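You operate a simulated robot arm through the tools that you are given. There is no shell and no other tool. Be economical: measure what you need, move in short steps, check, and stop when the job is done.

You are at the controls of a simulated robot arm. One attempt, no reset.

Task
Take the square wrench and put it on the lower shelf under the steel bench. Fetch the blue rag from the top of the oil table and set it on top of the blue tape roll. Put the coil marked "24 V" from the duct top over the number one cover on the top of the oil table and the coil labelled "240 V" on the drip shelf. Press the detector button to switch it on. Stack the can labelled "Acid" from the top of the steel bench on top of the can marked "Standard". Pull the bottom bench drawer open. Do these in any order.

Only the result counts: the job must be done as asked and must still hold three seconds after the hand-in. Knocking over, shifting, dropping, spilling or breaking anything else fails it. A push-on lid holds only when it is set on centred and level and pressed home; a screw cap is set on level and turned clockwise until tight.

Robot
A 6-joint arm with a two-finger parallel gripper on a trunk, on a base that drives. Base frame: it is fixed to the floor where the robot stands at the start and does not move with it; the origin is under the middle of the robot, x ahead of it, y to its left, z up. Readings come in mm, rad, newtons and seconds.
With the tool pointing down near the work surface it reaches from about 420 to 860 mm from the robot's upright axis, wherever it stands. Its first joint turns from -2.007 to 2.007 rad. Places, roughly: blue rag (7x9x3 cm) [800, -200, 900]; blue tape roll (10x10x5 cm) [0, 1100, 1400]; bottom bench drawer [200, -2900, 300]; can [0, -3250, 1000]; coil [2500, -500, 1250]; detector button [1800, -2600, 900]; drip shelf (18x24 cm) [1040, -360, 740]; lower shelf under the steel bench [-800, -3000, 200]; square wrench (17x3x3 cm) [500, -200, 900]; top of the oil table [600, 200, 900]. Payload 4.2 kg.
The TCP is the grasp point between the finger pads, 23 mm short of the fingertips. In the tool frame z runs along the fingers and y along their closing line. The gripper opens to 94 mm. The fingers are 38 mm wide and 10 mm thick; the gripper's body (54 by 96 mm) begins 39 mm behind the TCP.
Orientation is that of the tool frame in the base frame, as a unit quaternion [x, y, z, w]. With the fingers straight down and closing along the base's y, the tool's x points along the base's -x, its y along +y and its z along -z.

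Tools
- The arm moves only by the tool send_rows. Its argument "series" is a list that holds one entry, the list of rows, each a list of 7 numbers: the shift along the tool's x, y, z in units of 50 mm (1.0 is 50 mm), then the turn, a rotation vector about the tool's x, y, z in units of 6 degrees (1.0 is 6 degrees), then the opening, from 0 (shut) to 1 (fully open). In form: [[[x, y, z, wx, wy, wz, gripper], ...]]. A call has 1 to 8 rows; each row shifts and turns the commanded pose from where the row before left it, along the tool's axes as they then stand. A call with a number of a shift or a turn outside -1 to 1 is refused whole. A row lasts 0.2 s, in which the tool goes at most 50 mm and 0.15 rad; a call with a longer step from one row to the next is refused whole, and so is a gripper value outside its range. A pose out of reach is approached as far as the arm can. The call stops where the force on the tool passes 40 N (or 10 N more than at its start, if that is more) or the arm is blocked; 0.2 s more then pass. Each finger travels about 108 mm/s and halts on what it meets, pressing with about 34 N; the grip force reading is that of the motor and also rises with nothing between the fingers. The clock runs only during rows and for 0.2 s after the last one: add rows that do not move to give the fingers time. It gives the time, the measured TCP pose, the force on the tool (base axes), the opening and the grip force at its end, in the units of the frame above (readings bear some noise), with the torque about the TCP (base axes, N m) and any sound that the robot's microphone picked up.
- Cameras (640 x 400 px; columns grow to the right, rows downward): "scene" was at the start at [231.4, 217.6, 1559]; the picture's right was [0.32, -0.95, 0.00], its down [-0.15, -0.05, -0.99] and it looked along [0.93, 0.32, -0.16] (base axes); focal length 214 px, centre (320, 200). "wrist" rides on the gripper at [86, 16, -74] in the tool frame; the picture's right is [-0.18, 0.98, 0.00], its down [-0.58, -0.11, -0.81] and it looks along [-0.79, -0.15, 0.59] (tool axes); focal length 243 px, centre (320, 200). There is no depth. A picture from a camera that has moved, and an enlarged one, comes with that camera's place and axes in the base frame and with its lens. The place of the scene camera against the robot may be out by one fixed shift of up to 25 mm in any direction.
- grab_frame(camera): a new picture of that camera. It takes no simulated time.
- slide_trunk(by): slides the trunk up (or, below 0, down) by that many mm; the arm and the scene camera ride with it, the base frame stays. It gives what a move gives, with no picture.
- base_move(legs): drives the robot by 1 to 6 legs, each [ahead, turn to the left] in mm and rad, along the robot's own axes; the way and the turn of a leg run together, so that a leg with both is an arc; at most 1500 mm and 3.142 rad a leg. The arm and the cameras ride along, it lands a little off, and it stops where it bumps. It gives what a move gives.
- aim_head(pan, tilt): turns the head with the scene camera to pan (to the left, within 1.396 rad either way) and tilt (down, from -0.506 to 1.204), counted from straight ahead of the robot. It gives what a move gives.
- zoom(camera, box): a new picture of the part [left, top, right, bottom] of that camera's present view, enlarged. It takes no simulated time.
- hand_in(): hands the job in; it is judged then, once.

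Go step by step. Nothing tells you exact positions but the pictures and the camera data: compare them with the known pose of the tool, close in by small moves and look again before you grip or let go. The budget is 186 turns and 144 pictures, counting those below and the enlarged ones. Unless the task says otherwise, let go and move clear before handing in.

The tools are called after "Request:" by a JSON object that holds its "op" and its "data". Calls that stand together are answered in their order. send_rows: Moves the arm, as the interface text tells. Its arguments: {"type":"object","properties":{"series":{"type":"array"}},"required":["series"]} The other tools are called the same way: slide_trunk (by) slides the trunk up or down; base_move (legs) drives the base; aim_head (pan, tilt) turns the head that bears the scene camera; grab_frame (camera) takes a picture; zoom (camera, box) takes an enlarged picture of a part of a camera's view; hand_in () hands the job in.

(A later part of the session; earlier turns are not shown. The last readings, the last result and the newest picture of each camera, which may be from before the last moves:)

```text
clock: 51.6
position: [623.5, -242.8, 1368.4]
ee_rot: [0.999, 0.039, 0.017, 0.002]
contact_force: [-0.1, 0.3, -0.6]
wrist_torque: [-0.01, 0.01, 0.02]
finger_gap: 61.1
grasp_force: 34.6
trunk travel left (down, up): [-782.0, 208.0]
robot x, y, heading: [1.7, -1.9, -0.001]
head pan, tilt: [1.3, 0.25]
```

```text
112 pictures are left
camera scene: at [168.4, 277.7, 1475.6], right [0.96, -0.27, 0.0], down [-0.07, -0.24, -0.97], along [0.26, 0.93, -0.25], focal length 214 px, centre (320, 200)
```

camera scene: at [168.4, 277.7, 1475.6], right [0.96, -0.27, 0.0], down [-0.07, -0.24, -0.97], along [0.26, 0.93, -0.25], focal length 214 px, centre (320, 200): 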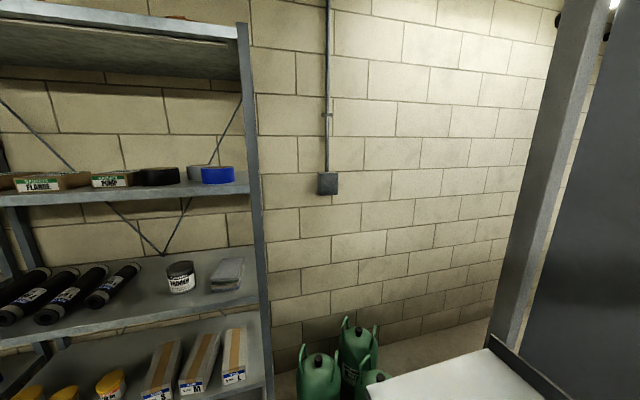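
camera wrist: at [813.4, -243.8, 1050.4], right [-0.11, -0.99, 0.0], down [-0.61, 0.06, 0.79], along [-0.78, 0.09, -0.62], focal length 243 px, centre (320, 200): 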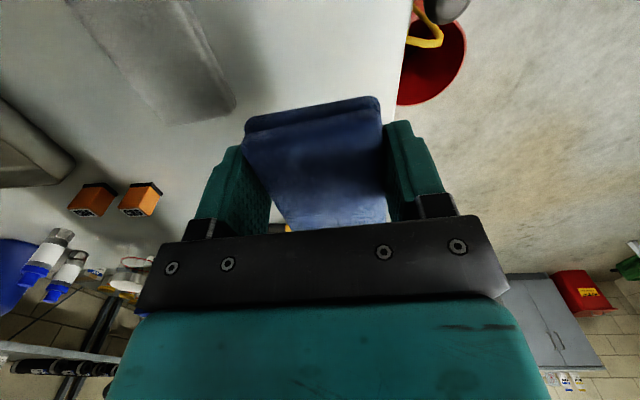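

The blue tape roll comes out near (33, 1040–1090, top z≈1410). Before turning I check the floor room around the base.

Request:
{"op": "aim_head", "data": {"pan": 1.39, "tilt": 1.0}}

Request:
{"op": "grab_frame", "data": {"camera": "scene"}}

Request:
{"op": "aim_head", "data": {"pan": -1.39, "tilt": 0.7}}

Request:
{"op": "grab_frame", "data": {"camera": "scene"}}

```text
clock: 52.7
position: [623.8, -242.9, 1366.6]
ee_rot: [0.999, 0.039, 0.016, 0.002]
contact_force: [-0.3, -1.2, -0.3]
wrist_torque: [0.05, -0.02, -0.01]
finger_gap: 61.4
grasp_force: 34.1
trunk travel left (down, up): [-782.0, 208.0]
robot x, y, heading: [-0.8, 2.2, -0.002]
head pan, tilt: [1.389, 1.0]
```

```text
111 pictures are left
camera scene: at [156.0, 256.3, 1411.5], right [0.98, -0.18, 0.0], down [-0.15, -0.83, -0.54], along [0.1, 0.53, -0.84], focal length 214 px, centre (320, 200)
```

scene: 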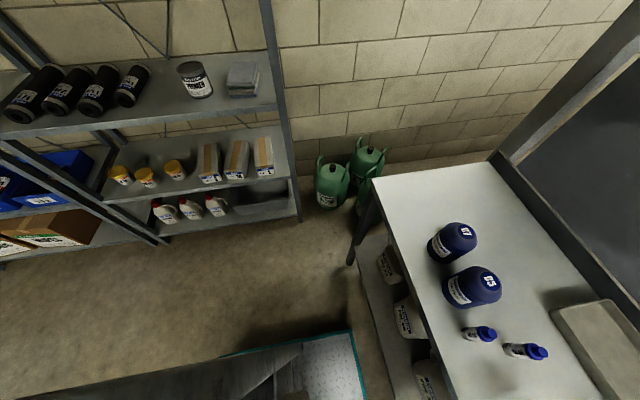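

```text
clock: 55.1
position: [625.4, -244.0, 1368.4]
ee_rot: [0.999, 0.039, 0.016, 0.001]
contact_force: [-0.1, -1.3, -0.6]
wrist_torque: [0.0, 0.0, 0.04]
finger_gap: 60.9
grasp_force: 34.1
trunk travel left (down, up): [-782.0, 208.0]
robot x, y, heading: [-1.5, 1.0, 0.001]
head pan, tilt: [-1.389, 0.7]
```

```text
110 pictures are left
camera scene: at [158.8, 104.2, 1434.8], right [-0.98, -0.18, 0.0], down [-0.12, 0.63, -0.76], along [0.14, -0.75, -0.64], focal length 214 px, centre (320, 200)
```

scene: 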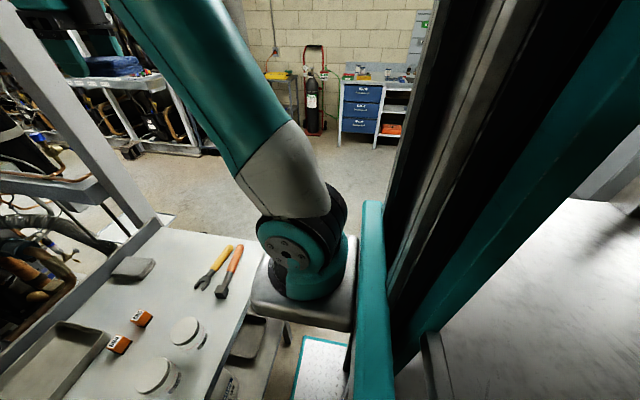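

There's open floor behind; I back off 80 mm, then turn left 90°.

Request:
{"op": "base_move", "data": {"legs": [[-80, 0], [0, 1.571]]}}

Request:
{"op": "aim_head", "data": {"pan": 0.0, "tilt": 0.3}}

Request:
{"op": "grab_frame", "data": {"camera": "scene"}}

```text
clock: 60.0
position: [172.4, 620.7, 1368.7]
ee_rot: [0.683, 0.73, 0.012, -0.011]
contact_force: [0.3, -0.4, 0.0]
wrist_torque: [0.01, -0.03, 0.01]
finger_gap: 61.2
grasp_force: 34.1
trunk travel left (down, up): [-782.0, 208.0]
robot x, y, heading: [-79.7, -2.5, 1.551]
head pan, tilt: [-1.389, 0.7]
```

```text
clock: 61.5
position: [170.9, 621.1, 1367.7]
ee_rot: [0.683, 0.73, 0.012, -0.011]
contact_force: [1.1, 0.0, -1.2]
wrist_torque: [0.02, 0.0, 0.0]
finger_gap: 60.9
grasp_force: 33.3
trunk travel left (down, up): [-782.0, 208.0]
robot x, y, heading: [-80.0, 0.0, 1.558]
head pan, tilt: [0.0, 0.3]
```

```text
109 pictures are left
camera scene: at [-281.2, 240.7, 1470.9], right [1.0, -0.01, 0.0], down [0.0, -0.3, -0.96], along [0.01, 0.96, -0.3], focal length 214 px, centre (320, 200)
```

scene: 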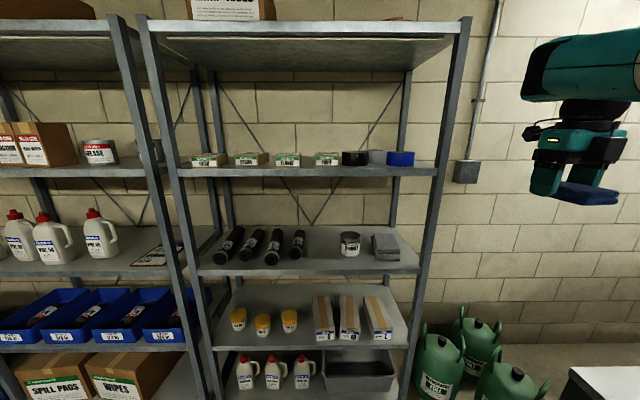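

The roll is near (30, 1052) close to the right shelf post, so I'll approach from the left at ~70° heading. First I turn left and look at the free floor to the west.

Request:
{"op": "base_move", "data": {"legs": [[0, 1.51]]}}

Request:
{"op": "aim_head", "data": {"pan": 0.2, "tilt": 0.6}}

Request:
{"op": "grab_frame", "data": {"camera": "scene"}}

```text
clock: 65.6
position: [-685.6, 287.7, 1368.4]
ee_rot: [-0.004, 1.0, 0.001, -0.017]
contact_force: [-0.9, -0.1, 0.1]
wrist_torque: [0.01, 0.0, 0.01]
finger_gap: 61.0
grasp_force: 34.2
trunk travel left (down, up): [-782.0, 208.0]
robot x, y, heading: [-82.4, -0.7, 3.067]
head pan, tilt: [0.0, 0.3]
```

```text
clock: 66.4
position: [-684.8, 289.4, 1368.2]
ee_rot: [-0.003, 1.0, 0.001, -0.017]
contact_force: [1.2, 1.0, 0.5]
wrist_torque: [0.02, 0.03, 0.0]
finger_gap: 61.2
grasp_force: 33.8
trunk travel left (down, up): [-782.0, 208.0]
robot x, y, heading: [-84.3, -3.0, 3.065]
head pan, tilt: [0.201, 0.6]
```

```text
108 pictures are left
camera scene: at [-343.1, -201.8, 1443.5], right [-0.13, 0.99, 0.0], down [0.56, 0.07, -0.83], along [-0.82, -0.11, -0.56], focal length 214 px, centre (320, 200)
```

scene: 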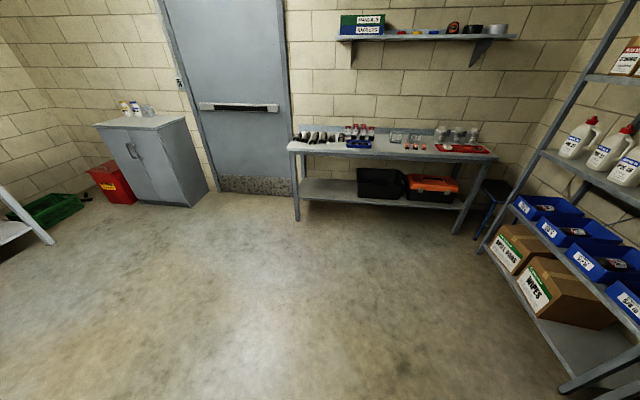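

Open floor ahead. I drive 523 mm and turn back right to heading ~70°.

Request:
{"op": "base_move", "data": {"legs": [[520, 0], [0, -1.845]]}}

Request:
{"op": "aim_head", "data": {"pan": -0.2, "tilt": 0.1}}

Request:
{"op": "grab_frame", "data": {"camera": "scene"}}

Request:
{"op": "zoom", "data": {"camera": "scene", "box": [340, 120, 540, 245]}}

```text
clock: 73.9
position: [-200.4, 557.1, 1367.4]
ee_rot: [0.781, 0.625, 0.014, -0.009]
contact_force: [0.5, -0.8, -0.6]
wrist_torque: [0.0, 0.02, 0.0]
finger_gap: 61.1
grasp_force: 34.3
trunk travel left (down, up): [-782.0, 208.0]
robot x, y, heading: [-617.1, 35.2, 1.27]
head pan, tilt: [0.201, 0.6]
```

```text
clock: 74.8
position: [-199.4, 557.8, 1368.1]
ee_rot: [0.781, 0.624, 0.014, -0.009]
contact_force: [0.9, 0.1, -0.4]
wrist_torque: [-0.03, 0.0, 0.01]
finger_gap: 60.8
grasp_force: 33.6
trunk travel left (down, up): [-782.0, 208.0]
robot x, y, heading: [-615.9, 38.8, 1.273]
head pan, tilt: [-0.201, 0.099]
```

```text
107 pictures are left
camera scene: at [-723.3, 311.1, 1489.5], right [0.88, -0.48, 0.0], down [-0.05, -0.09, -0.99], along [0.48, 0.87, -0.1], focal length 214 px, centre (320, 200)
```

scene: 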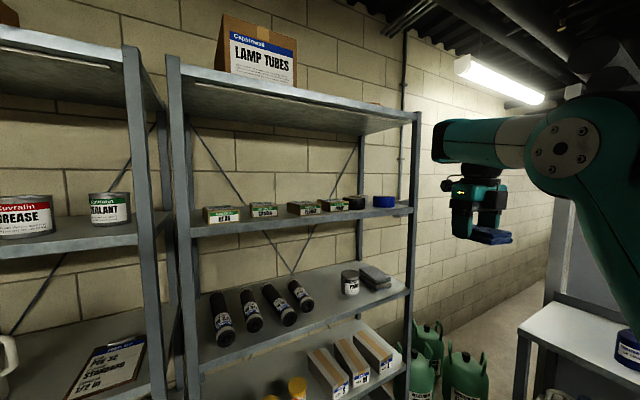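

```text
3.20 times, centred on (440, 182) of scene
camera zoom: at [-723.3, 311.1, 1489.5], right [0.88, -0.48, 0.0], down [-0.05, -0.09, -0.99], along [0.48, 0.87, -0.1], focal length 686 px, centre (-64, 256)
```

zoom: 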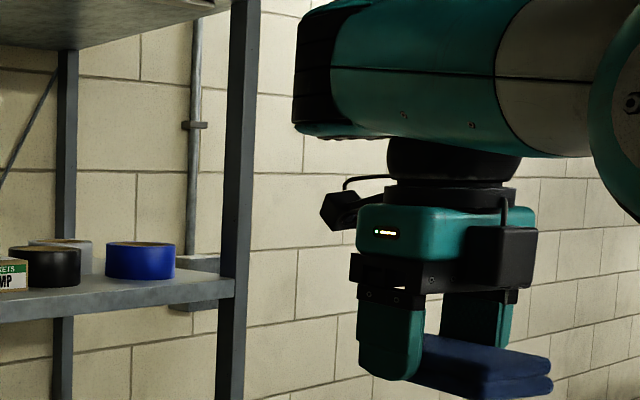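

The forearm rides high over the gripper and would be tight under the upper shelf, so I'll tilt the hand ~35° back. I tilt here first and check the grip.

Request:
{"op": "send_rows", "data": {"series": [[[0, 0, 0, 0, 0.8, 0, 0], [0, 0, 0, 0, 1, 0, 0], [0, 0, 0, 0, 1, 0, 0], [0, 0, 0, 0, 1, 0, 0], [0, 0, 0, 0, 1, 0, 0], [0, 0, 0, 0, 1, 0, 0]]]}}

Request:
{"op": "slide_trunk", "data": {"by": 110}}

Request:
{"op": "grab_frame", "data": {"camera": "scene"}}

Request:
{"op": "grab_frame", "data": {"camera": "wrist"}}

```text
clock: 76.2
position: [-145.5, 615.4, 1489.5]
ee_rot: [0.742, 0.593, 0.247, -0.195]
contact_force: [0.1, -0.1, -0.3]
wrist_torque: [0.02, -0.03, 0.0]
finger_gap: 61.1
grasp_force: 33.8
out of reach, approached as far as the arm can: row 1, 2, 3, 4, 5, 6
trunk travel left (down, up): [-782.0, 208.0]
robot x, y, heading: [-615.9, 38.5, 1.272]
head pan, tilt: [-0.201, 0.099]
```

```text
clock: 77.6
position: [-145.5, 615.0, 1598.0]
ee_rot: [0.741, 0.594, 0.246, -0.196]
contact_force: [-0.2, -0.7, -1.1]
wrist_torque: [0.0, -0.02, 0.01]
finger_gap: 61.0
grasp_force: 34.1
trunk travel left (down, up): [-892.0, 98.0]
robot x, y, heading: [-617.3, 36.8, 1.269]
head pan, tilt: [-0.201, 0.099]
```

```text
105 pictures are left
camera scene: at [-723.2, 311.1, 1599.6], right [0.88, -0.48, 0.0], down [-0.05, -0.09, -0.99], along [0.48, 0.87, -0.1], focal length 214 px, centre (320, 200)
```

scene: 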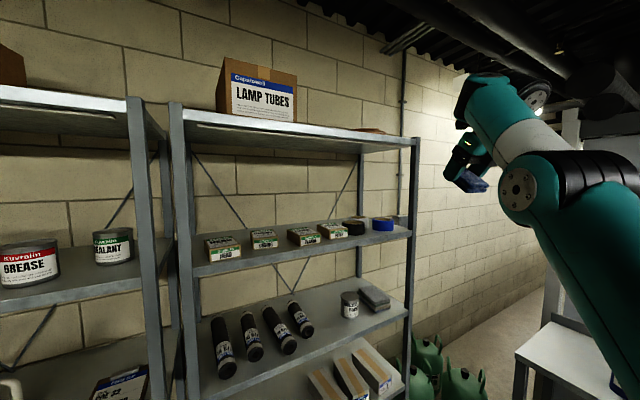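

```text
104 pictures are left
camera wrist: at [-126.3, 636.8, 1711.8], right [0.93, -0.36, -0.11], down [-0.32, -0.9, 0.3], along [-0.21, -0.24, -0.95], focal length 243 px, centre (320, 200)
```

wrist: 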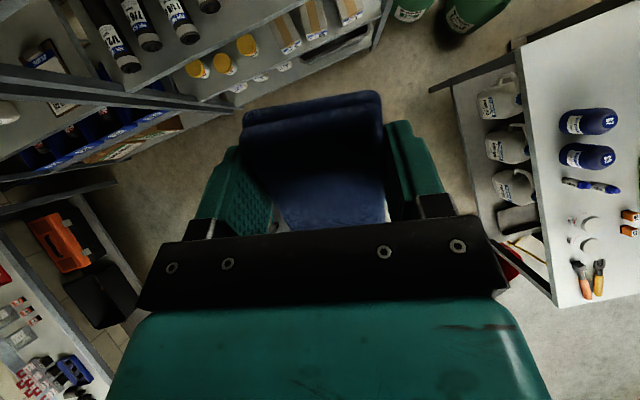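

The tilted grip holds. I lower the trunk so the rag clears the rolls by ~25 mm and drive 300 mm forward.

Request:
{"op": "slide_trunk", "data": {"by": -118}}

Request:
{"op": "base_move", "data": {"legs": [[290, 0]]}}

Request:
{"op": "grab_frame", "data": {"camera": "scene"}}

Request:
{"op": "grab_frame", "data": {"camera": "wrist"}}

```text
clock: 79.1
position: [-145.9, 615.1, 1481.9]
ee_rot: [0.741, 0.594, 0.246, -0.196]
contact_force: [-0.6, 1.2, -0.2]
wrist_torque: [0.01, -0.01, 0.0]
finger_gap: 61.2
grasp_force: 33.7
trunk travel left (down, up): [-774.0, 216.0]
robot x, y, heading: [-618.5, 35.6, 1.269]
head pan, tilt: [-0.201, 0.099]
```

```text
clock: 81.1
position: [-62.3, 889.4, 1481.0]
ee_rot: [0.741, 0.594, 0.246, -0.195]
contact_force: [0.3, 0.4, -0.5]
wrist_torque: [-0.02, 0.02, -0.03]
finger_gap: 61.3
grasp_force: 33.9
trunk travel left (down, up): [-774.0, 216.0]
robot x, y, heading: [-531.5, 309.3, 1.269]
head pan, tilt: [-0.201, 0.099]
```

```text
103 pictures are left
camera scene: at [-639.0, 584.9, 1481.6], right [0.88, -0.48, 0.0], down [-0.05, -0.09, -1.0], along [0.48, 0.87, -0.1], focal length 214 px, centre (320, 200)
```

scene: 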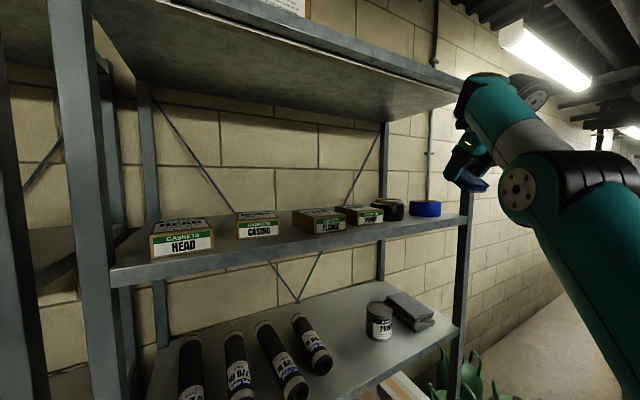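

```text
102 pictures are left
camera wrist: at [-42.7, 911.8, 1593.9], right [0.93, -0.36, -0.11], down [-0.31, -0.9, 0.3], along [-0.2, -0.25, -0.95], focal length 243 px, centre (320, 200)
```

wrist: 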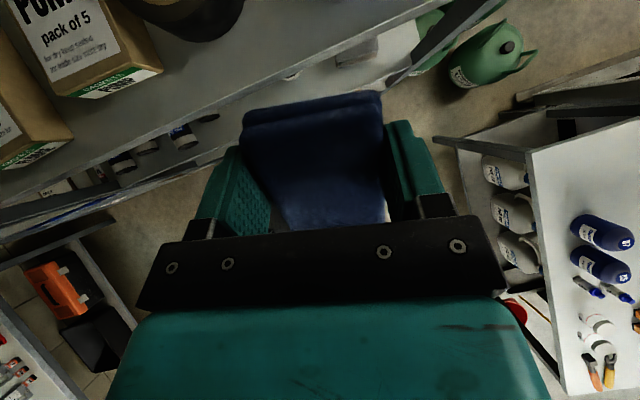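

The roll is at about (28, 1048) and the shelf's front edge at y≈970; the wrist passes ~25 mm under the upper beam. I drive 110 mm more.

Request:
{"op": "base_move", "data": {"legs": [[110, 0]]}}

Request:
{"op": "grab_frame", "data": {"camera": "wrist"}}

Request:
{"op": "grab_frame", "data": {"camera": "scene"}}

```text
clock: 82.3
position: [-27.1, 995.1, 1481.3]
ee_rot: [0.742, 0.593, 0.245, -0.195]
contact_force: [-1.2, 0.5, -0.4]
wrist_torque: [0.01, -0.04, 0.0]
finger_gap: 61.3
grasp_force: 33.6
trunk travel left (down, up): [-774.0, 216.0]
robot x, y, heading: [-498.3, 413.6, 1.266]
head pan, tilt: [-0.201, 0.099]
```

```text
101 pictures are left
camera wrist: at [-8.1, 1017.3, 1594.0], right [0.93, -0.36, -0.11], down [-0.32, -0.9, 0.3], along [-0.21, -0.24, -0.95], focal length 243 px, centre (320, 200)
```

wrist: 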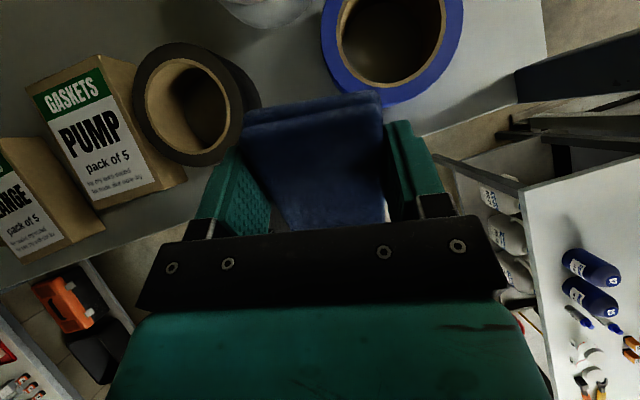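

```text
100 pictures are left
camera scene: at [-605.2, 691.9, 1481.6], right [0.88, -0.48, 0.0], down [-0.05, -0.09, -1.0], along [0.48, 0.87, -0.1], focal length 214 px, centre (320, 200)
```

scene: 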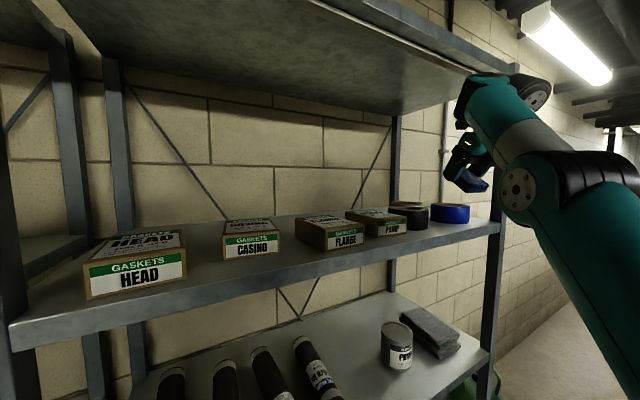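

The roll centre refines to about (38, 1061), top ≈1400. I move the hand by +57 mm forward and +49 mm right at constant height.

Request:
{"op": "send_rows", "data": {"series": [[[0.229, 0.245, 0.17, 0, 0, 0, 0], [0.229, 0.245, 0.17, 0, 0, 0, 0], [0.229, 0.245, 0.17, 0, 0, 0, 0], [0.229, 0.245, 0.17, 0, 0, 0, 0]]]}}

Request:
{"op": "grab_frame", "data": {"camera": "wrist"}}

Request:
{"op": "aim_head", "data": {"pan": -0.6, "tilt": 0.0}}

Request:
{"op": "zoom", "data": {"camera": "scene", "box": [220, 60, 460, 210]}}

```text
clock: 83.3
position: [14.0, 1024.8, 1466.7]
ee_rot: [0.742, 0.592, 0.247, -0.196]
contact_force: [0.5, 0.3, -1.3]
wrist_torque: [0.02, -0.03, 0.02]
finger_gap: 61.1
grasp_force: 33.8
out of reach, approached as far as the arm can: row 3, 4
trunk travel left (down, up): [-774.0, 216.0]
robot x, y, heading: [-502.4, 415.3, 1.269]
head pan, tilt: [-0.201, 0.099]
```

```text
99 pictures are left
camera wrist: at [33.6, 1047.0, 1580.2], right [0.93, -0.36, -0.11], down [-0.32, -0.9, 0.3], along [-0.21, -0.24, -0.95], focal length 243 px, centre (320, 200)
```

wrist: 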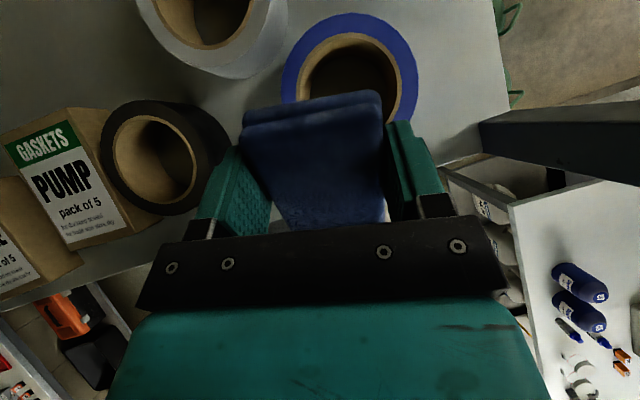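

```text
clock: 84.2
position: [13.4, 1023.9, 1467.9]
ee_rot: [0.742, 0.592, 0.247, -0.195]
contact_force: [-0.1, 0.5, -0.9]
wrist_torque: [0.01, 0.01, 0.0]
finger_gap: 61.1
grasp_force: 33.7
trunk travel left (down, up): [-774.0, 216.0]
robot x, y, heading: [-496.0, 415.1, 1.266]
head pan, tilt: [-0.6, 0.0]
```

```text
2.67 times, centred on (340, 135) of scene
camera zoom: at [-578.8, 667.2, 1490.6], right [0.62, -0.78, 0.0], down [0.0, 0.0, -1.0], along [0.78, 0.62, 0.0], focal length 572 px, centre (267, 373)
```

zoom: 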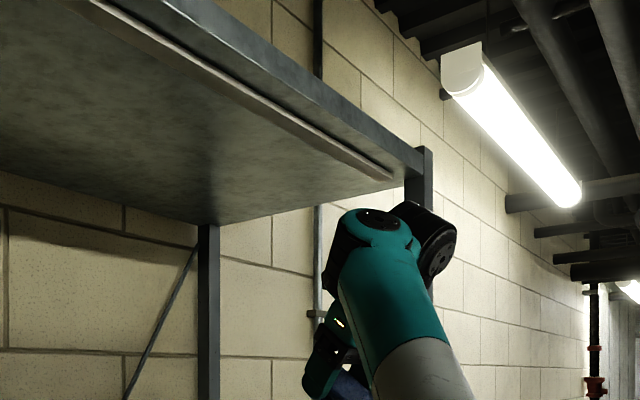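

Slightly short of the target; the roll is about (42, 1070). I adjust with the base: small right turn and 42 mm forward.

Request:
{"op": "base_move", "data": {"legs": [[42, -0.022]]}}

Request:
{"op": "grab_frame", "data": {"camera": "wrist"}}

```text
clock: 85.1
position: [39.8, 1054.9, 1467.8]
ee_rot: [0.748, 0.584, 0.248, -0.192]
contact_force: [-0.3, -0.5, 0.1]
wrist_torque: [-0.01, 0.0, 0.03]
finger_gap: 61.0
grasp_force: 33.6
trunk travel left (down, up): [-774.0, 216.0]
robot x, y, heading: [-488.9, 455.7, 1.243]
head pan, tilt: [-0.6, 0.0]
```

```text
97 pictures are left
camera wrist: at [60.2, 1075.8, 1580.2], right [0.92, -0.38, -0.11], down [-0.34, -0.89, 0.3], along [-0.21, -0.24, -0.95], focal length 243 px, centre (320, 200)
```

wrist: 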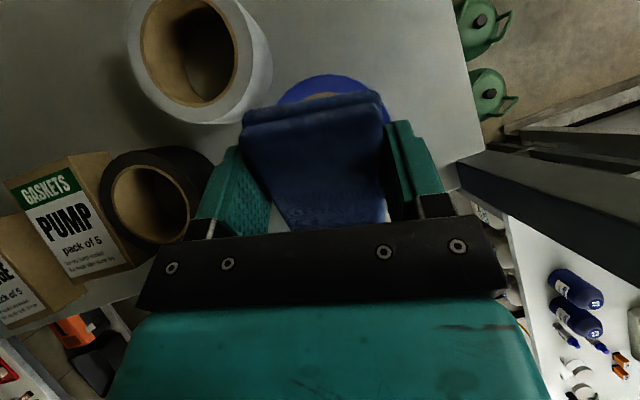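

The rag is ~12 mm too deep; I back 10 mm and lower the trunk in small steps to touch.

Request:
{"op": "base_move", "data": {"legs": [[-11, 0]]}}

Request:
{"op": "slide_trunk", "data": {"by": -13}}

Request:
{"op": "aim_head", "data": {"pan": -0.55, "tilt": 0.1}}

Request:
{"op": "zoom", "data": {"camera": "scene", "box": [260, 150, 420, 250]}}

Request:
{"op": "grab_frame", "data": {"camera": "wrist"}}

```text
clock: 85.8
position: [37.9, 1043.6, 1467.5]
ee_rot: [0.748, 0.585, 0.248, -0.192]
contact_force: [0.6, -1.0, -0.5]
wrist_torque: [-0.01, 0.02, 0.0]
finger_gap: 61.3
grasp_force: 34.3
trunk travel left (down, up): [-774.0, 216.0]
robot x, y, heading: [-489.0, 443.4, 1.247]
head pan, tilt: [-0.6, 0.0]
```

```text
clock: 86.4
position: [36.3, 1043.4, 1454.7]
ee_rot: [0.747, 0.585, 0.249, -0.192]
contact_force: [0.3, -0.2, -0.3]
wrist_torque: [0.02, 0.02, 0.01]
finger_gap: 61.1
grasp_force: 34.1
trunk travel left (down, up): [-761.0, 229.0]
robot x, y, heading: [-491.1, 448.9, 1.248]
head pan, tilt: [-0.6, 0.0]
```

```text
clock: 87.1
position: [37.7, 1043.6, 1455.0]
ee_rot: [0.748, 0.585, 0.248, -0.192]
contact_force: [-0.4, 0.2, -0.6]
wrist_torque: [-0.01, 0.0, -0.04]
finger_gap: 61.2
grasp_force: 33.7
trunk travel left (down, up): [-761.0, 229.0]
robot x, y, heading: [-488.4, 442.1, 1.246]
head pan, tilt: [-0.55, 0.099]
```

```text
4.00 times, centred on (340, 200) of scene
camera zoom: at [-564.8, 703.6, 1468.6], right [0.64, -0.77, 0.0], down [-0.08, -0.06, -1.0], along [0.76, 0.64, -0.1], focal length 858 px, centre (240, 200)
```

zoom: 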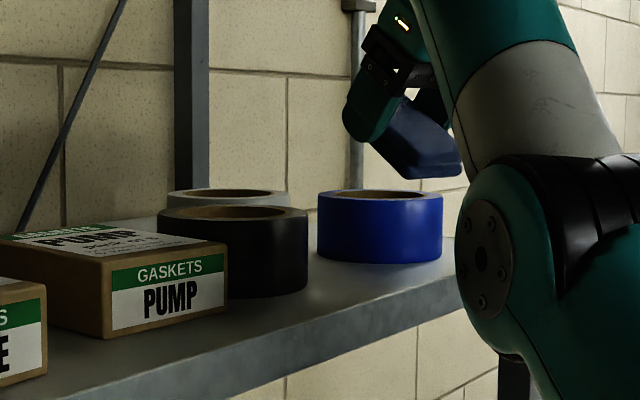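

```text
95 pictures are left
camera wrist: at [56.9, 1065.5, 1567.1], right [0.92, -0.38, -0.11], down [-0.34, -0.89, 0.3], along [-0.21, -0.24, -0.95], focal length 243 px, centre (320, 200)
```

wrist: 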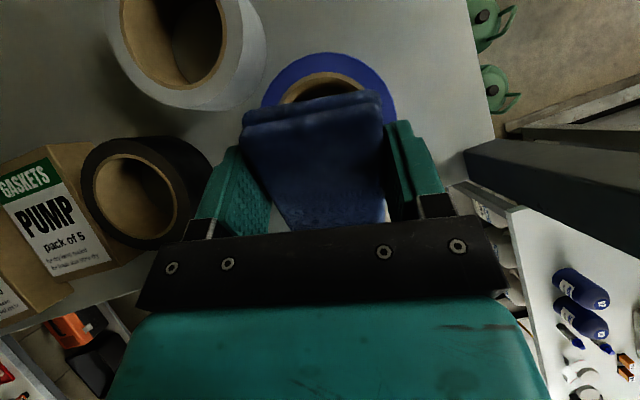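

The side view shows the rag's low edge ~10 mm higher and ~14 mm nearer than modelled. I move 14 mm forward and lower further.

Request:
{"op": "base_move", "data": {"legs": [[14, -0.003]]}}

Request:
{"op": "slide_trunk", "data": {"by": -18}}

Request:
{"op": "zoom", "data": {"camera": "scene", "box": [260, 150, 420, 250]}}

```text
clock: 87.8
position: [42.2, 1054.6, 1453.4]
ee_rot: [0.75, 0.583, 0.248, -0.192]
contact_force: [-0.3, -0.4, 0.3]
wrist_torque: [-0.05, 0.01, 0.0]
finger_gap: 60.9
grasp_force: 34.2
trunk travel left (down, up): [-761.0, 229.0]
robot x, y, heading: [-485.4, 458.9, 1.247]
head pan, tilt: [-0.55, 0.099]
```

```text
clock: 88.5
position: [42.6, 1053.8, 1440.7]
ee_rot: [0.748, 0.584, 0.251, -0.192]
contact_force: [5.2, 3.2, 31.3]
wrist_torque: [-0.84, 0.22, 0.08]
finger_gap: 61.3
grasp_force: 34.4
trunk travel left (down, up): [-743.0, 247.0]
robot x, y, heading: [-486.0, 462.4, 1.241]
head pan, tilt: [-0.55, 0.099]
```

```text
4.00 times, centred on (340, 200) of scene
camera zoom: at [-560.1, 716.1, 1451.3], right [0.64, -0.77, 0.0], down [-0.08, -0.06, -1.0], along [0.77, 0.64, -0.1], focal length 858 px, centre (240, 200)
```

zoom: 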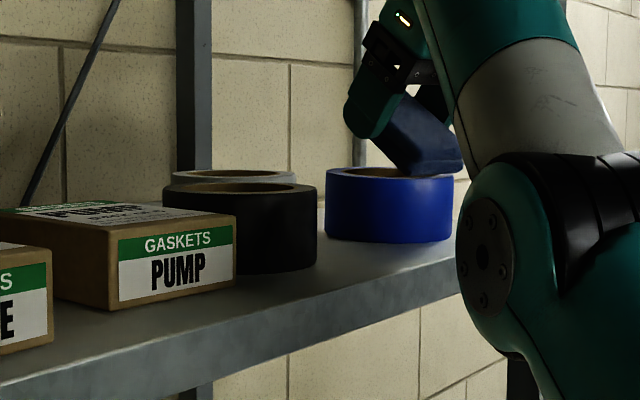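

Contact reached (31 N), but the rag is still ~10 mm too near. I lift slightly, move forward 10 mm and touch down lightly.

Request:
{"op": "slide_trunk", "data": {"by": 10}}

Request:
{"op": "base_move", "data": {"legs": [[11, 0.006]]}}

Request:
{"op": "slide_trunk", "data": {"by": -6}}

Request:
{"op": "zoom", "data": {"camera": "scene", "box": [260, 150, 420, 250]}}

Request:
{"op": "grab_frame", "data": {"camera": "wrist"}}

```text
clock: 89.1
position: [44.3, 1055.7, 1444.6]
ee_rot: [0.75, 0.583, 0.247, -0.191]
contact_force: [0.3, -0.4, -0.2]
wrist_torque: [-0.03, 0.03, 0.02]
finger_gap: 61.0
grasp_force: 34.2
trunk travel left (down, up): [-753.0, 237.0]
robot x, y, heading: [-484.4, 457.9, 1.242]
head pan, tilt: [-0.55, 0.099]
```

```text
clock: 89.8
position: [43.8, 1069.6, 1446.0]
ee_rot: [0.747, 0.586, 0.248, -0.193]
contact_force: [0.1, 0.4, 0.0]
wrist_torque: [0.02, -0.02, -0.03]
finger_gap: 61.1
grasp_force: 33.9
trunk travel left (down, up): [-753.0, 237.0]
robot x, y, heading: [-485.8, 469.6, 1.252]
head pan, tilt: [-0.55, 0.099]
```

```text
clock: 90.4
position: [42.9, 1070.1, 1439.9]
ee_rot: [0.747, 0.586, 0.248, -0.192]
contact_force: [0.1, 0.2, -0.8]
wrist_torque: [0.01, 0.0, -0.02]
finger_gap: 61.0
grasp_force: 34.2
trunk travel left (down, up): [-747.0, 243.0]
robot x, y, heading: [-485.1, 472.9, 1.254]
head pan, tilt: [-0.55, 0.099]
```

```text
4.00 times, centred on (340, 200) of scene
camera zoom: at [-557.4, 727.2, 1454.5], right [0.64, -0.77, 0.0], down [-0.08, -0.06, -0.99], along [0.76, 0.64, -0.1], focal length 858 px, centre (240, 200)
```

zoom: 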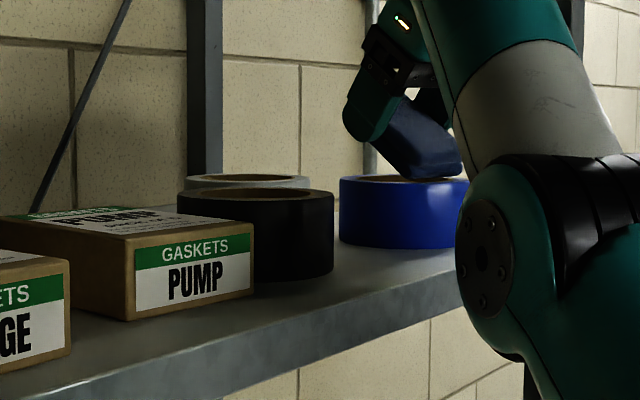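

```text
92 pictures are left
camera wrist: at [63.5, 1090.5, 1553.0], right [0.92, -0.38, -0.11], down [-0.33, -0.89, 0.3], along [-0.21, -0.24, -0.95], focal length 243 px, centre (320, 200)
```

wrist: 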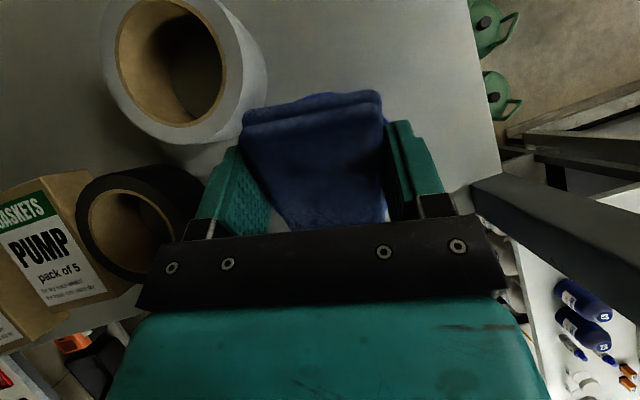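

The rag's low edge now sits properly over the near part of the roll. I lower 3 mm and open.

Request:
{"op": "slide_trunk", "data": {"by": -3}}

Request:
{"op": "send_rows", "data": {"series": [[[0, 0, 0, 0, 0, 0, 0.67], [0, 0, 0, 0, 0, 0, 0.72], [0, 0, 0, 0, 0, 0, 0.8], [0, 0, 0, 0, 0, 0, 0.8]]]}}

Request:
{"op": "zoom", "data": {"camera": "scene", "box": [260, 150, 420, 250]}}

Request:
{"op": "grab_frame", "data": {"camera": "wrist"}}

```text
clock: 90.9
position: [41.7, 1069.0, 1439.4]
ee_rot: [0.747, 0.586, 0.25, -0.193]
contact_force: [5.4, 6.3, 25.7]
wrist_torque: [-0.4, 0.24, 0.07]
finger_gap: 61.0
grasp_force: 34.3
trunk travel left (down, up): [-744.0, 246.0]
robot x, y, heading: [-482.6, 468.5, 1.256]
head pan, tilt: [-0.55, 0.099]
```

```text
clock: 91.9
position: [43.7, 1069.3, 1436.9]
ee_rot: [0.747, 0.586, 0.248, -0.192]
contact_force: [0.1, -0.4, -0.6]
wrist_torque: [0.02, -0.02, -0.02]
finger_gap: 75.4
grasp_force: 0.1
trunk travel left (down, up): [-744.0, 246.0]
robot x, y, heading: [-481.6, 470.3, 1.257]
head pan, tilt: [-0.55, 0.099]
```

```text
4.00 times, centred on (340, 200) of scene
camera zoom: at [-557.5, 727.1, 1451.6], right [0.64, -0.77, 0.0], down [-0.08, -0.06, -0.99], along [0.76, 0.64, -0.1], focal length 858 px, centre (240, 200)
```

zoom: 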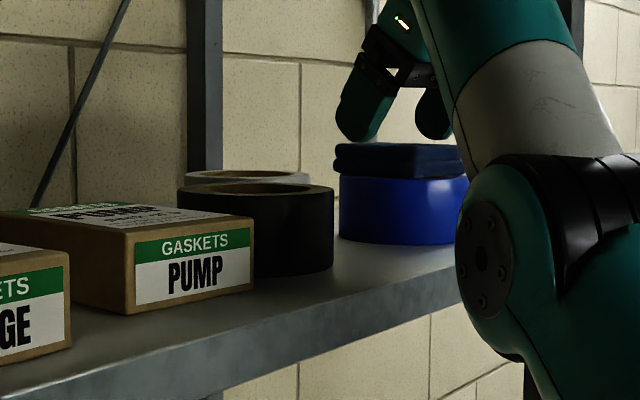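

```text
90 pictures are left
camera wrist: at [63.5, 1090.5, 1550.0], right [0.92, -0.38, -0.11], down [-0.33, -0.89, 0.3], along [-0.21, -0.24, -0.95], focal length 243 px, centre (320, 200)
```

wrist: 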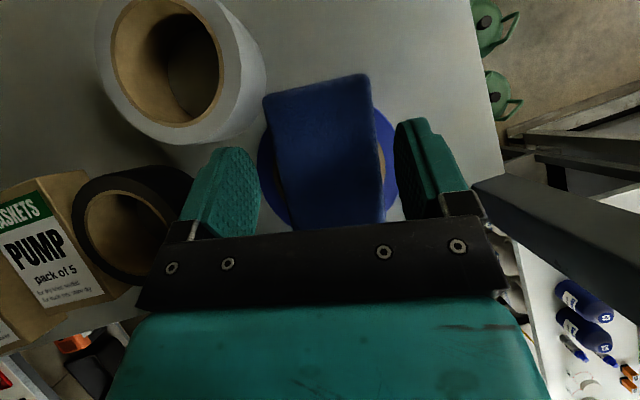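

The rag lies flat on the blue roll. I lift 22 mm and back out.

Request:
{"op": "slide_trunk", "data": {"by": 22}}

Request:
{"op": "base_move", "data": {"legs": [[-420, 0]]}}

Request:
{"op": "zoom", "data": {"camera": "scene", "box": [260, 120, 460, 245]}}

```text
clock: 92.6
position: [42.8, 1068.7, 1459.8]
ee_rot: [0.748, 0.585, 0.248, -0.192]
contact_force: [0.0, -0.7, 0.1]
wrist_torque: [0.01, -0.03, -0.04]
finger_gap: 74.8
grasp_force: 0.0
trunk travel left (down, up): [-766.0, 224.0]
robot x, y, heading: [-479.8, 471.2, 1.245]
head pan, tilt: [-0.55, 0.099]
```

```text
clock: 95.2
position: [-95.8, 671.1, 1458.0]
ee_rot: [0.744, 0.589, 0.247, -0.194]
contact_force: [0.0, 0.3, -0.3]
wrist_torque: [-0.03, -0.03, -0.04]
finger_gap: 75.1
grasp_force: 0.0
trunk travel left (down, up): [-766.0, 224.0]
robot x, y, heading: [-616.5, 63.5, 1.261]
head pan, tilt: [-0.55, 0.099]
```

```text
3.20 times, centred on (360, 182) of scene
camera zoom: at [-692.5, 321.8, 1473.6], right [0.65, -0.76, 0.0], down [-0.08, -0.06, -0.99], along [0.75, 0.65, -0.1], focal length 686 px, centre (192, 256)
```

zoom: 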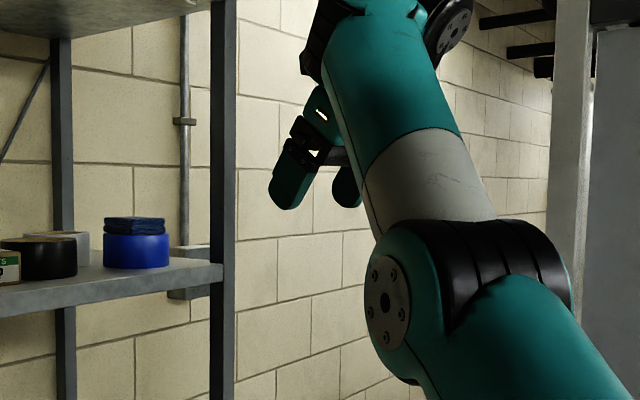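

Rag task done. Next the square wrench: I turn to face the table again and un-tilt the hand.

Request:
{"op": "base_move", "data": {"legs": [[0, -1.42], [400, 0], [0, 0.158]]}}

Request:
{"op": "send_rows", "data": {"series": [[[0, 0, 0, 0, -1, 0, 1], [0, 0, 0, 0, -1, 0, 1], [0, 0, 0, 0, -1, 0, 1], [0, 0, 0, 0, -1, 0, 1], [0, 0, 0, 0, -1, 0, 1], [0, 0, 0, 0, -1, 0, 1]]]}}

Request:
{"op": "slide_trunk", "data": {"by": -350}}

Request:
{"op": "aim_head", "data": {"pan": -0.2, "tilt": 0.6}}

Request:
{"op": "grab_frame", "data": {"camera": "scene"}}

Request:
{"op": "grab_frame", "data": {"camera": "wrist"}}

```text
clock: 102.0
position: [505.3, -354.0, 1458.6]
ee_rot: [0.949, 0.02, 0.314, -0.006]
contact_force: [0.4, -0.5, 0.7]
wrist_torque: [0.04, 0.01, 0.0]
finger_gap: 75.2
grasp_force: 0.0
trunk travel left (down, up): [-766.0, 224.0]
robot x, y, heading: [-214.1, -16.2, -0.037]
head pan, tilt: [-0.55, 0.099]
```

```text
clock: 103.3
position: [459.5, -346.9, 1421.1]
ee_rot: [1.0, 0.02, 0.006, 0.001]
contact_force: [-0.2, 0.6, -0.3]
wrist_torque: [0.03, 0.01, -0.01]
finger_gap: 94.1
grasp_force: 0.1
out of reach, approached as far as the arm can: row 2, 3, 5, 6
trunk travel left (down, up): [-766.0, 224.0]
robot x, y, heading: [-218.6, -17.1, -0.04]
head pan, tilt: [-0.55, 0.099]
```

```text
clock: 106.8
position: [459.8, -345.4, 1072.4]
ee_rot: [1.0, 0.02, 0.006, 0.001]
contact_force: [-0.3, 0.2, 0.6]
wrist_torque: [0.0, -0.02, 0.01]
finger_gap: 93.9
grasp_force: 0.1
trunk travel left (down, up): [-416.0, 574.0]
robot x, y, heading: [-213.6, -20.8, -0.042]
head pan, tilt: [-0.55, 0.099]
```

```text
clock: 107.7
position: [460.8, -346.7, 1071.7]
ee_rot: [1.0, 0.02, 0.007, 0.002]
contact_force: [0.2, 0.2, -0.2]
wrist_torque: [0.02, 0.01, -0.03]
finger_gap: 94.1
grasp_force: 0.1
trunk travel left (down, up): [-416.0, 574.0]
robot x, y, heading: [-218.6, -12.8, -0.039]
head pan, tilt: [-0.201, 0.6]
```

```text
88 pictures are left
camera scene: at [19.6, 144.7, 1077.5], right [-0.24, -0.97, 0.0], down [-0.55, 0.13, -0.83], along [0.8, -0.2, -0.56], focal length 214 px, centre (320, 200)
```

scene: 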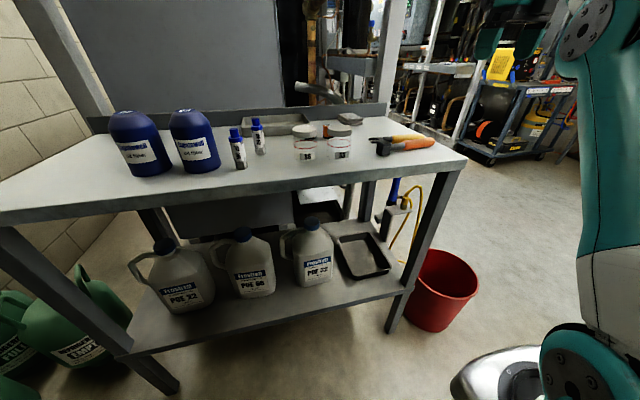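

```text
87 pictures are left
camera wrist: at [545.0, -357.6, 1148.9], right [-0.14, -0.99, 0.0], down [-0.6, 0.09, 0.8], along [-0.79, 0.11, -0.6], focal length 243 px, centre (320, 200)
```

wrist: 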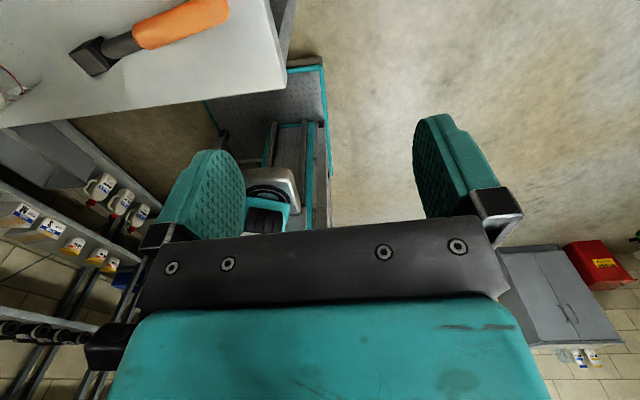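

The orange wrench runs from its head (468, -110) to its handle end (488, -265). I turn the tool to align with it.

Request:
{"op": "send_rows", "data": {"series": [[[0, 0, 0, 0, 0, -0.99, 1], [0, 0, 0, 0, 0, -0.99, 1], [0, 0, 0, 0, 0, -0.99, 1], [0, 0, 0, 0, 0, -0.99, 1], [0, 0, 0, 0, 0, -0.99, 1], [0, 0, 0, 0, 0, -0.99, 1], [0, 0, 0, 0, 0, -0.99, 1], [0, 0, 0, 0, 0, -0.99, 1]]]}}

Request:
{"op": "send_rows", "data": {"series": [[[0, 0, 0, 0, 0, -0.99, 1], [0, 0, 0, 0, 0, -0.99, 1], [0, 0, 0, 0, 0, -0.99, 1], [0, 0, 0, 0, 0, -0.99, 1], [0, 0, 0, 0, 0, -0.99, 1], [0, 0, 0, 0, 0, -0.99, 1], [0, 0, 0, 0, 0, -0.99, 1], [0, 0, 0, 0, 0, -0.99, 1]]]}}

Request:
{"op": "send_rows", "data": {"series": [[[0.7, 0, 0, 0, 0, 0, 1], [0.7, 0, 0, 0, 0, 0, 0.585], [0.7, 0.15, 0, 0, 0, 0, 0.585], [0.7, 0.3, 0, 0, 0, 0, 0.585], [0.7, 0.3, 0, 0, 0, 0, 0.585]]]}}

Request:
{"op": "grab_frame", "data": {"camera": "wrist"}}

```text
clock: 109.5
position: [461.3, -345.8, 1071.3]
ee_rot: [0.906, 0.422, 0.005, 0.005]
contact_force: [0.1, -0.8, -0.5]
wrist_torque: [-0.03, -0.01, -0.02]
finger_gap: 94.1
grasp_force: 0.1
trunk travel left (down, up): [-416.0, 574.0]
robot x, y, heading: [-213.9, -15.6, -0.037]
head pan, tilt: [-0.201, 0.6]
```

```text
clock: 111.3
position: [459.2, -346.5, 1072.0]
ee_rot: [0.659, 0.752, 0.003, 0.007]
contact_force: [0.0, -0.1, 0.8]
wrist_torque: [0.02, 0.01, -0.05]
finger_gap: 94.0
grasp_force: 0.1
trunk travel left (down, up): [-416.0, 574.0]
robot x, y, heading: [-217.1, -13.9, -0.036]
head pan, tilt: [-0.201, 0.6]
```

```text
clock: 112.5
position: [474.1, -167.3, 1072.1]
ee_rot: [0.661, 0.75, 0.003, 0.006]
contact_force: [0.5, -0.4, 0.2]
wrist_torque: [0.01, -0.02, 0.0]
finger_gap: 54.8
grasp_force: 0.0
trunk travel left (down, up): [-416.0, 574.0]
robot x, y, heading: [-219.0, -15.5, -0.039]
head pan, tilt: [-0.201, 0.6]
```

```text
86 pictures are left
camera wrist: at [476.9, -78.6, 1148.0], right [1.0, -0.06, 0.01], down [-0.04, -0.59, 0.81], along [-0.04, -0.81, -0.59], focal length 243 px, centre (320, 200)
```

wrist: 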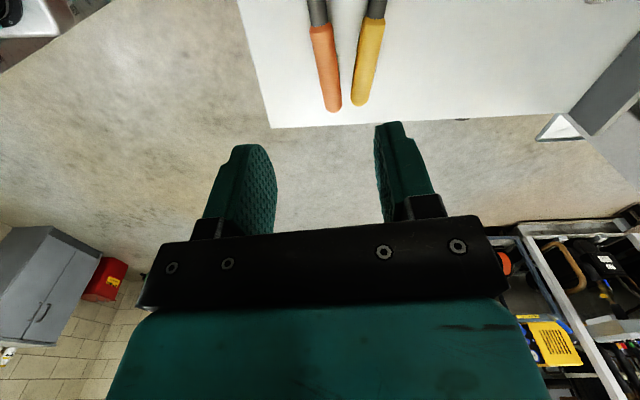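

The handle start lies right under the TCP. I lower by trunk and then the arm.

Request:
{"op": "slide_trunk", "data": {"by": -130}}

Request:
{"op": "grab_frame", "data": {"camera": "wrist"}}

```text
clock: 114.1
position: [474.4, -168.6, 942.1]
ee_rot: [0.66, 0.751, 0.003, 0.006]
contact_force: [-0.8, -0.4, 0.0]
wrist_torque: [0.04, 0.0, 0.02]
finger_gap: 54.9
grasp_force: 0.0
trunk travel left (down, up): [-286.0, 704.0]
robot x, y, heading: [-213.4, -16.8, -0.037]
head pan, tilt: [-0.201, 0.6]
```

```text
85 pictures are left
camera wrist: at [476.9, -78.7, 1018.0], right [1.0, -0.06, 0.01], down [-0.04, -0.59, 0.81], along [-0.04, -0.81, -0.59], focal length 243 px, centre (320, 200)
```

wrist: 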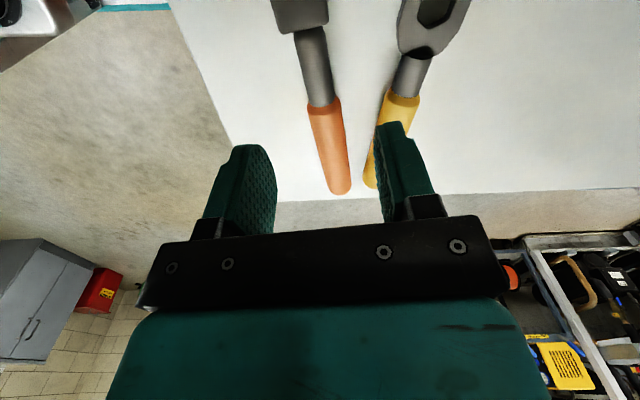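

The yellow wrench's handle is close on the right, so I narrow the opening to 44 mm, shift 14 mm toward the head, and descend.

Request:
{"op": "send_rows", "data": {"series": [[[0.28, -0.03, 0, 0, 0, 0, 0.47], [0, 0, 0, 0, 0, 0, 0.47], [0, 0, 0.5, 0, 0, 0, 0.47]]]}}

Request:
{"op": "grab_frame", "data": {"camera": "wrist"}}

```text
clock: 114.9
position: [473.2, -155.8, 916.3]
ee_rot: [0.66, 0.751, 0.003, 0.006]
contact_force: [0.0, 0.4, -0.1]
wrist_torque: [0.02, 0.0, 0.0]
finger_gap: 44.1
grasp_force: 0.0
trunk travel left (down, up): [-286.0, 704.0]
robot x, y, heading: [-214.1, -17.0, -0.038]
head pan, tilt: [-0.201, 0.6]
```

```text
84 pictures are left
camera wrist: at [475.6, -66.1, 993.1], right [1.0, -0.06, 0.01], down [-0.04, -0.59, 0.81], along [-0.04, -0.81, -0.59], focal length 243 px, centre (320, 200)
```

wrist: 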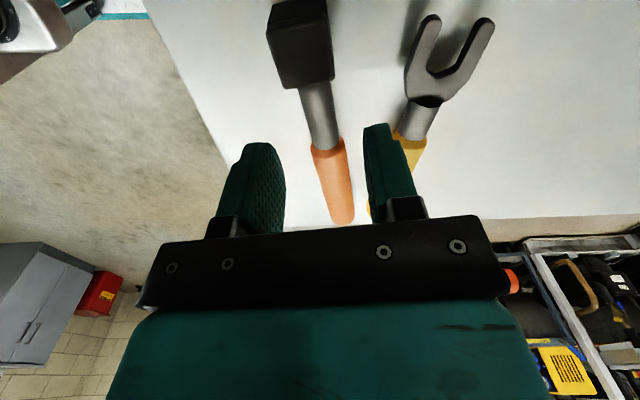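

Alignment is fine; descend and grip.

Request:
{"op": "send_rows", "data": {"series": [[[0, 0, 0.3, 0, 0, 0, 0.47], [0, 0, 0.26, 0, 0, 0, 0.47], [0, 0, 0, 0, 0, 0, 0], [0, 0, 0, 0, 0, 0, 0], [0, 0, 0, 0, 0, 0, 0]]]}}

Request:
{"op": "send_rows", "data": {"series": [[[0, 0, -0.1, 0, 0, 0, 0], [0, 0, -0.2, 0, 0, 0, 0], [0, 0, -0.3, 0, 0, 0, 0], [0, 0, -0.3, 0, 0, 0, 0], [0, 0, -0.3, 0, 0, 0, 0]]]}}

Request:
{"op": "grab_frame", "data": {"camera": "wrist"}}

```text
clock: 116.1
position: [472.9, -154.5, 889.4]
ee_rot: [0.66, 0.751, 0.003, 0.006]
contact_force: [0.4, 1.0, 1.4]
wrist_torque: [-0.05, -0.03, 0.1]
finger_gap: 16.5
grasp_force: 34.3
trunk travel left (down, up): [-286.0, 704.0]
robot x, y, heading: [-222.5, -18.5, -0.037]
head pan, tilt: [-0.201, 0.6]
```

```text
clock: 117.3
position: [472.9, -154.7, 948.4]
ee_rot: [0.66, 0.751, 0.003, 0.006]
contact_force: [-0.7, -0.8, -1.5]
wrist_torque: [0.1, -0.01, -0.01]
finger_gap: 16.3
grasp_force: 34.4
trunk travel left (down, up): [-286.0, 704.0]
robot x, y, heading: [-219.9, -15.3, -0.038]
head pan, tilt: [-0.201, 0.6]
```

```text
83 pictures are left
camera wrist: at [473.9, -66.2, 1024.6], right [1.0, -0.06, 0.01], down [-0.04, -0.59, 0.81], along [-0.04, -0.81, -0.59], focal length 243 px, centre (320, 200)
```

wrist: 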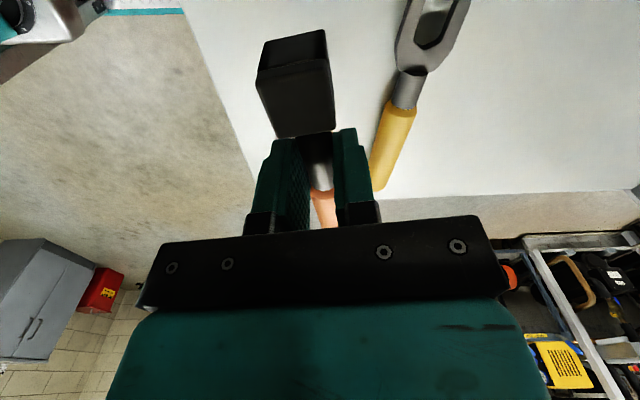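

Wrench held. I raise the trunk, back off, turn right toward the steel bench and look.

Request:
{"op": "slide_trunk", "data": {"by": 150}}

Request:
{"op": "base_move", "data": {"legs": [[-150, 0], [0, -1.6]]}}

Request:
{"op": "aim_head", "data": {"pan": 0.0, "tilt": 0.35}}

Request:
{"op": "grab_frame", "data": {"camera": "scene"}}

```text
clock: 119.0
position: [471.6, -156.0, 1098.2]
ee_rot: [0.66, 0.751, 0.003, 0.006]
contact_force: [0.0, -0.9, -2.5]
wrist_torque: [0.05, -0.02, 0.02]
finger_gap: 16.3
grasp_force: 34.0
trunk travel left (down, up): [-436.0, 554.0]
robot x, y, heading: [-216.6, -14.7, -0.043]
head pan, tilt: [-0.201, 0.6]
```

```text
clock: 124.3
position: [-526.1, -694.8, 1097.8]
ee_rot: [0.999, 0.048, -0.002, 0.006]
contact_force: [0.4, 0.9, -3.0]
wrist_torque: [-0.01, -0.02, 0.02]
finger_gap: 16.3
grasp_force: 33.5
trunk travel left (down, up): [-436.0, 554.0]
robot x, y, heading: [-364.0, -11.6, -1.644]
head pan, tilt: [-0.201, 0.6]
```

```text
clock: 125.1
position: [-525.5, -694.3, 1099.0]
ee_rot: [0.999, 0.048, -0.002, 0.006]
contact_force: [0.6, -0.2, -1.8]
wrist_torque: [0.01, -0.06, -0.01]
finger_gap: 16.4
grasp_force: 34.2
trunk travel left (down, up): [-436.0, 554.0]
robot x, y, heading: [-362.8, -7.2, -1.646]
head pan, tilt: [0.0, 0.351]
```

```text
82 pictures are left
camera scene: at [-196.2, -276.2, 1120.1], right [-1.0, 0.07, 0.0], down [0.02, 0.34, -0.94], along [-0.07, -0.94, -0.34], focal length 214 px, centre (320, 200)
```

scene: 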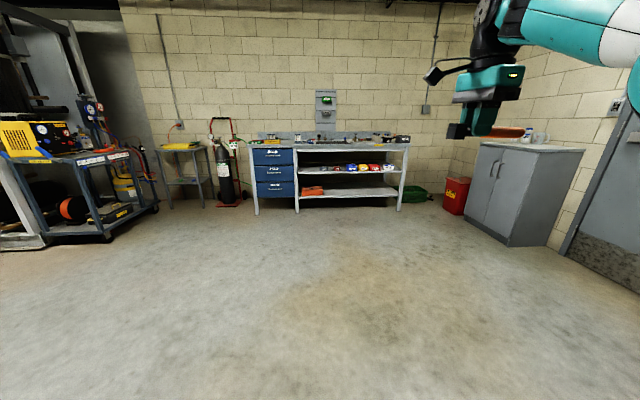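

The bench is straight ahead with blue drawers on the left and open shelves on the right. I zoom in on it.

Request:
{"op": "zoom", "data": {"camera": "scene", "box": [240, 115, 420, 225]}}

Request:
{"op": "zoom", "data": {"camera": "scene", "box": [0, 80, 250, 240]}}

```text
3.56 times, centred on (330, 170) of scene
camera zoom: at [-196.2, -276.2, 1120.1], right [-1.0, 0.07, 0.0], down [0.02, 0.34, -0.94], along [-0.07, -0.94, -0.34], focal length 763 px, centre (284, 307)
```

zoom: 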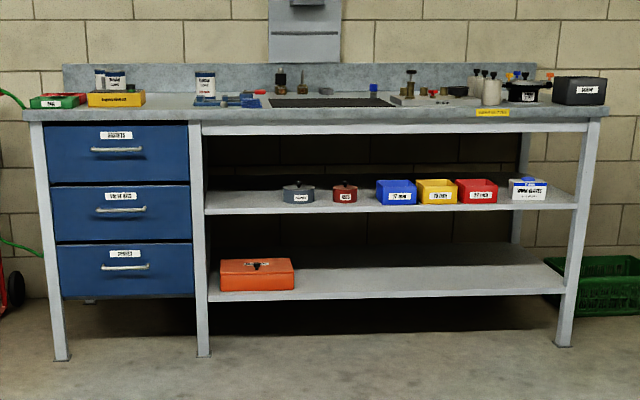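

```text
2.50 times, centred on (125, 160) of scene
camera zoom: at [-196.2, -276.2, 1120.1], right [-1.0, 0.07, 0.0], down [0.02, 0.34, -0.94], along [-0.07, -0.94, -0.34], focal length 536 px, centre (808, 300)
```

zoom: 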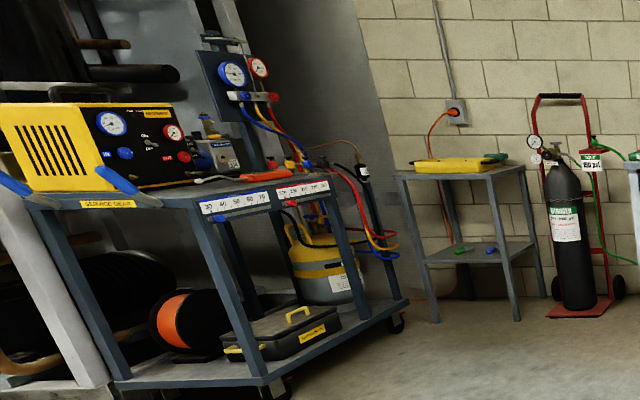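

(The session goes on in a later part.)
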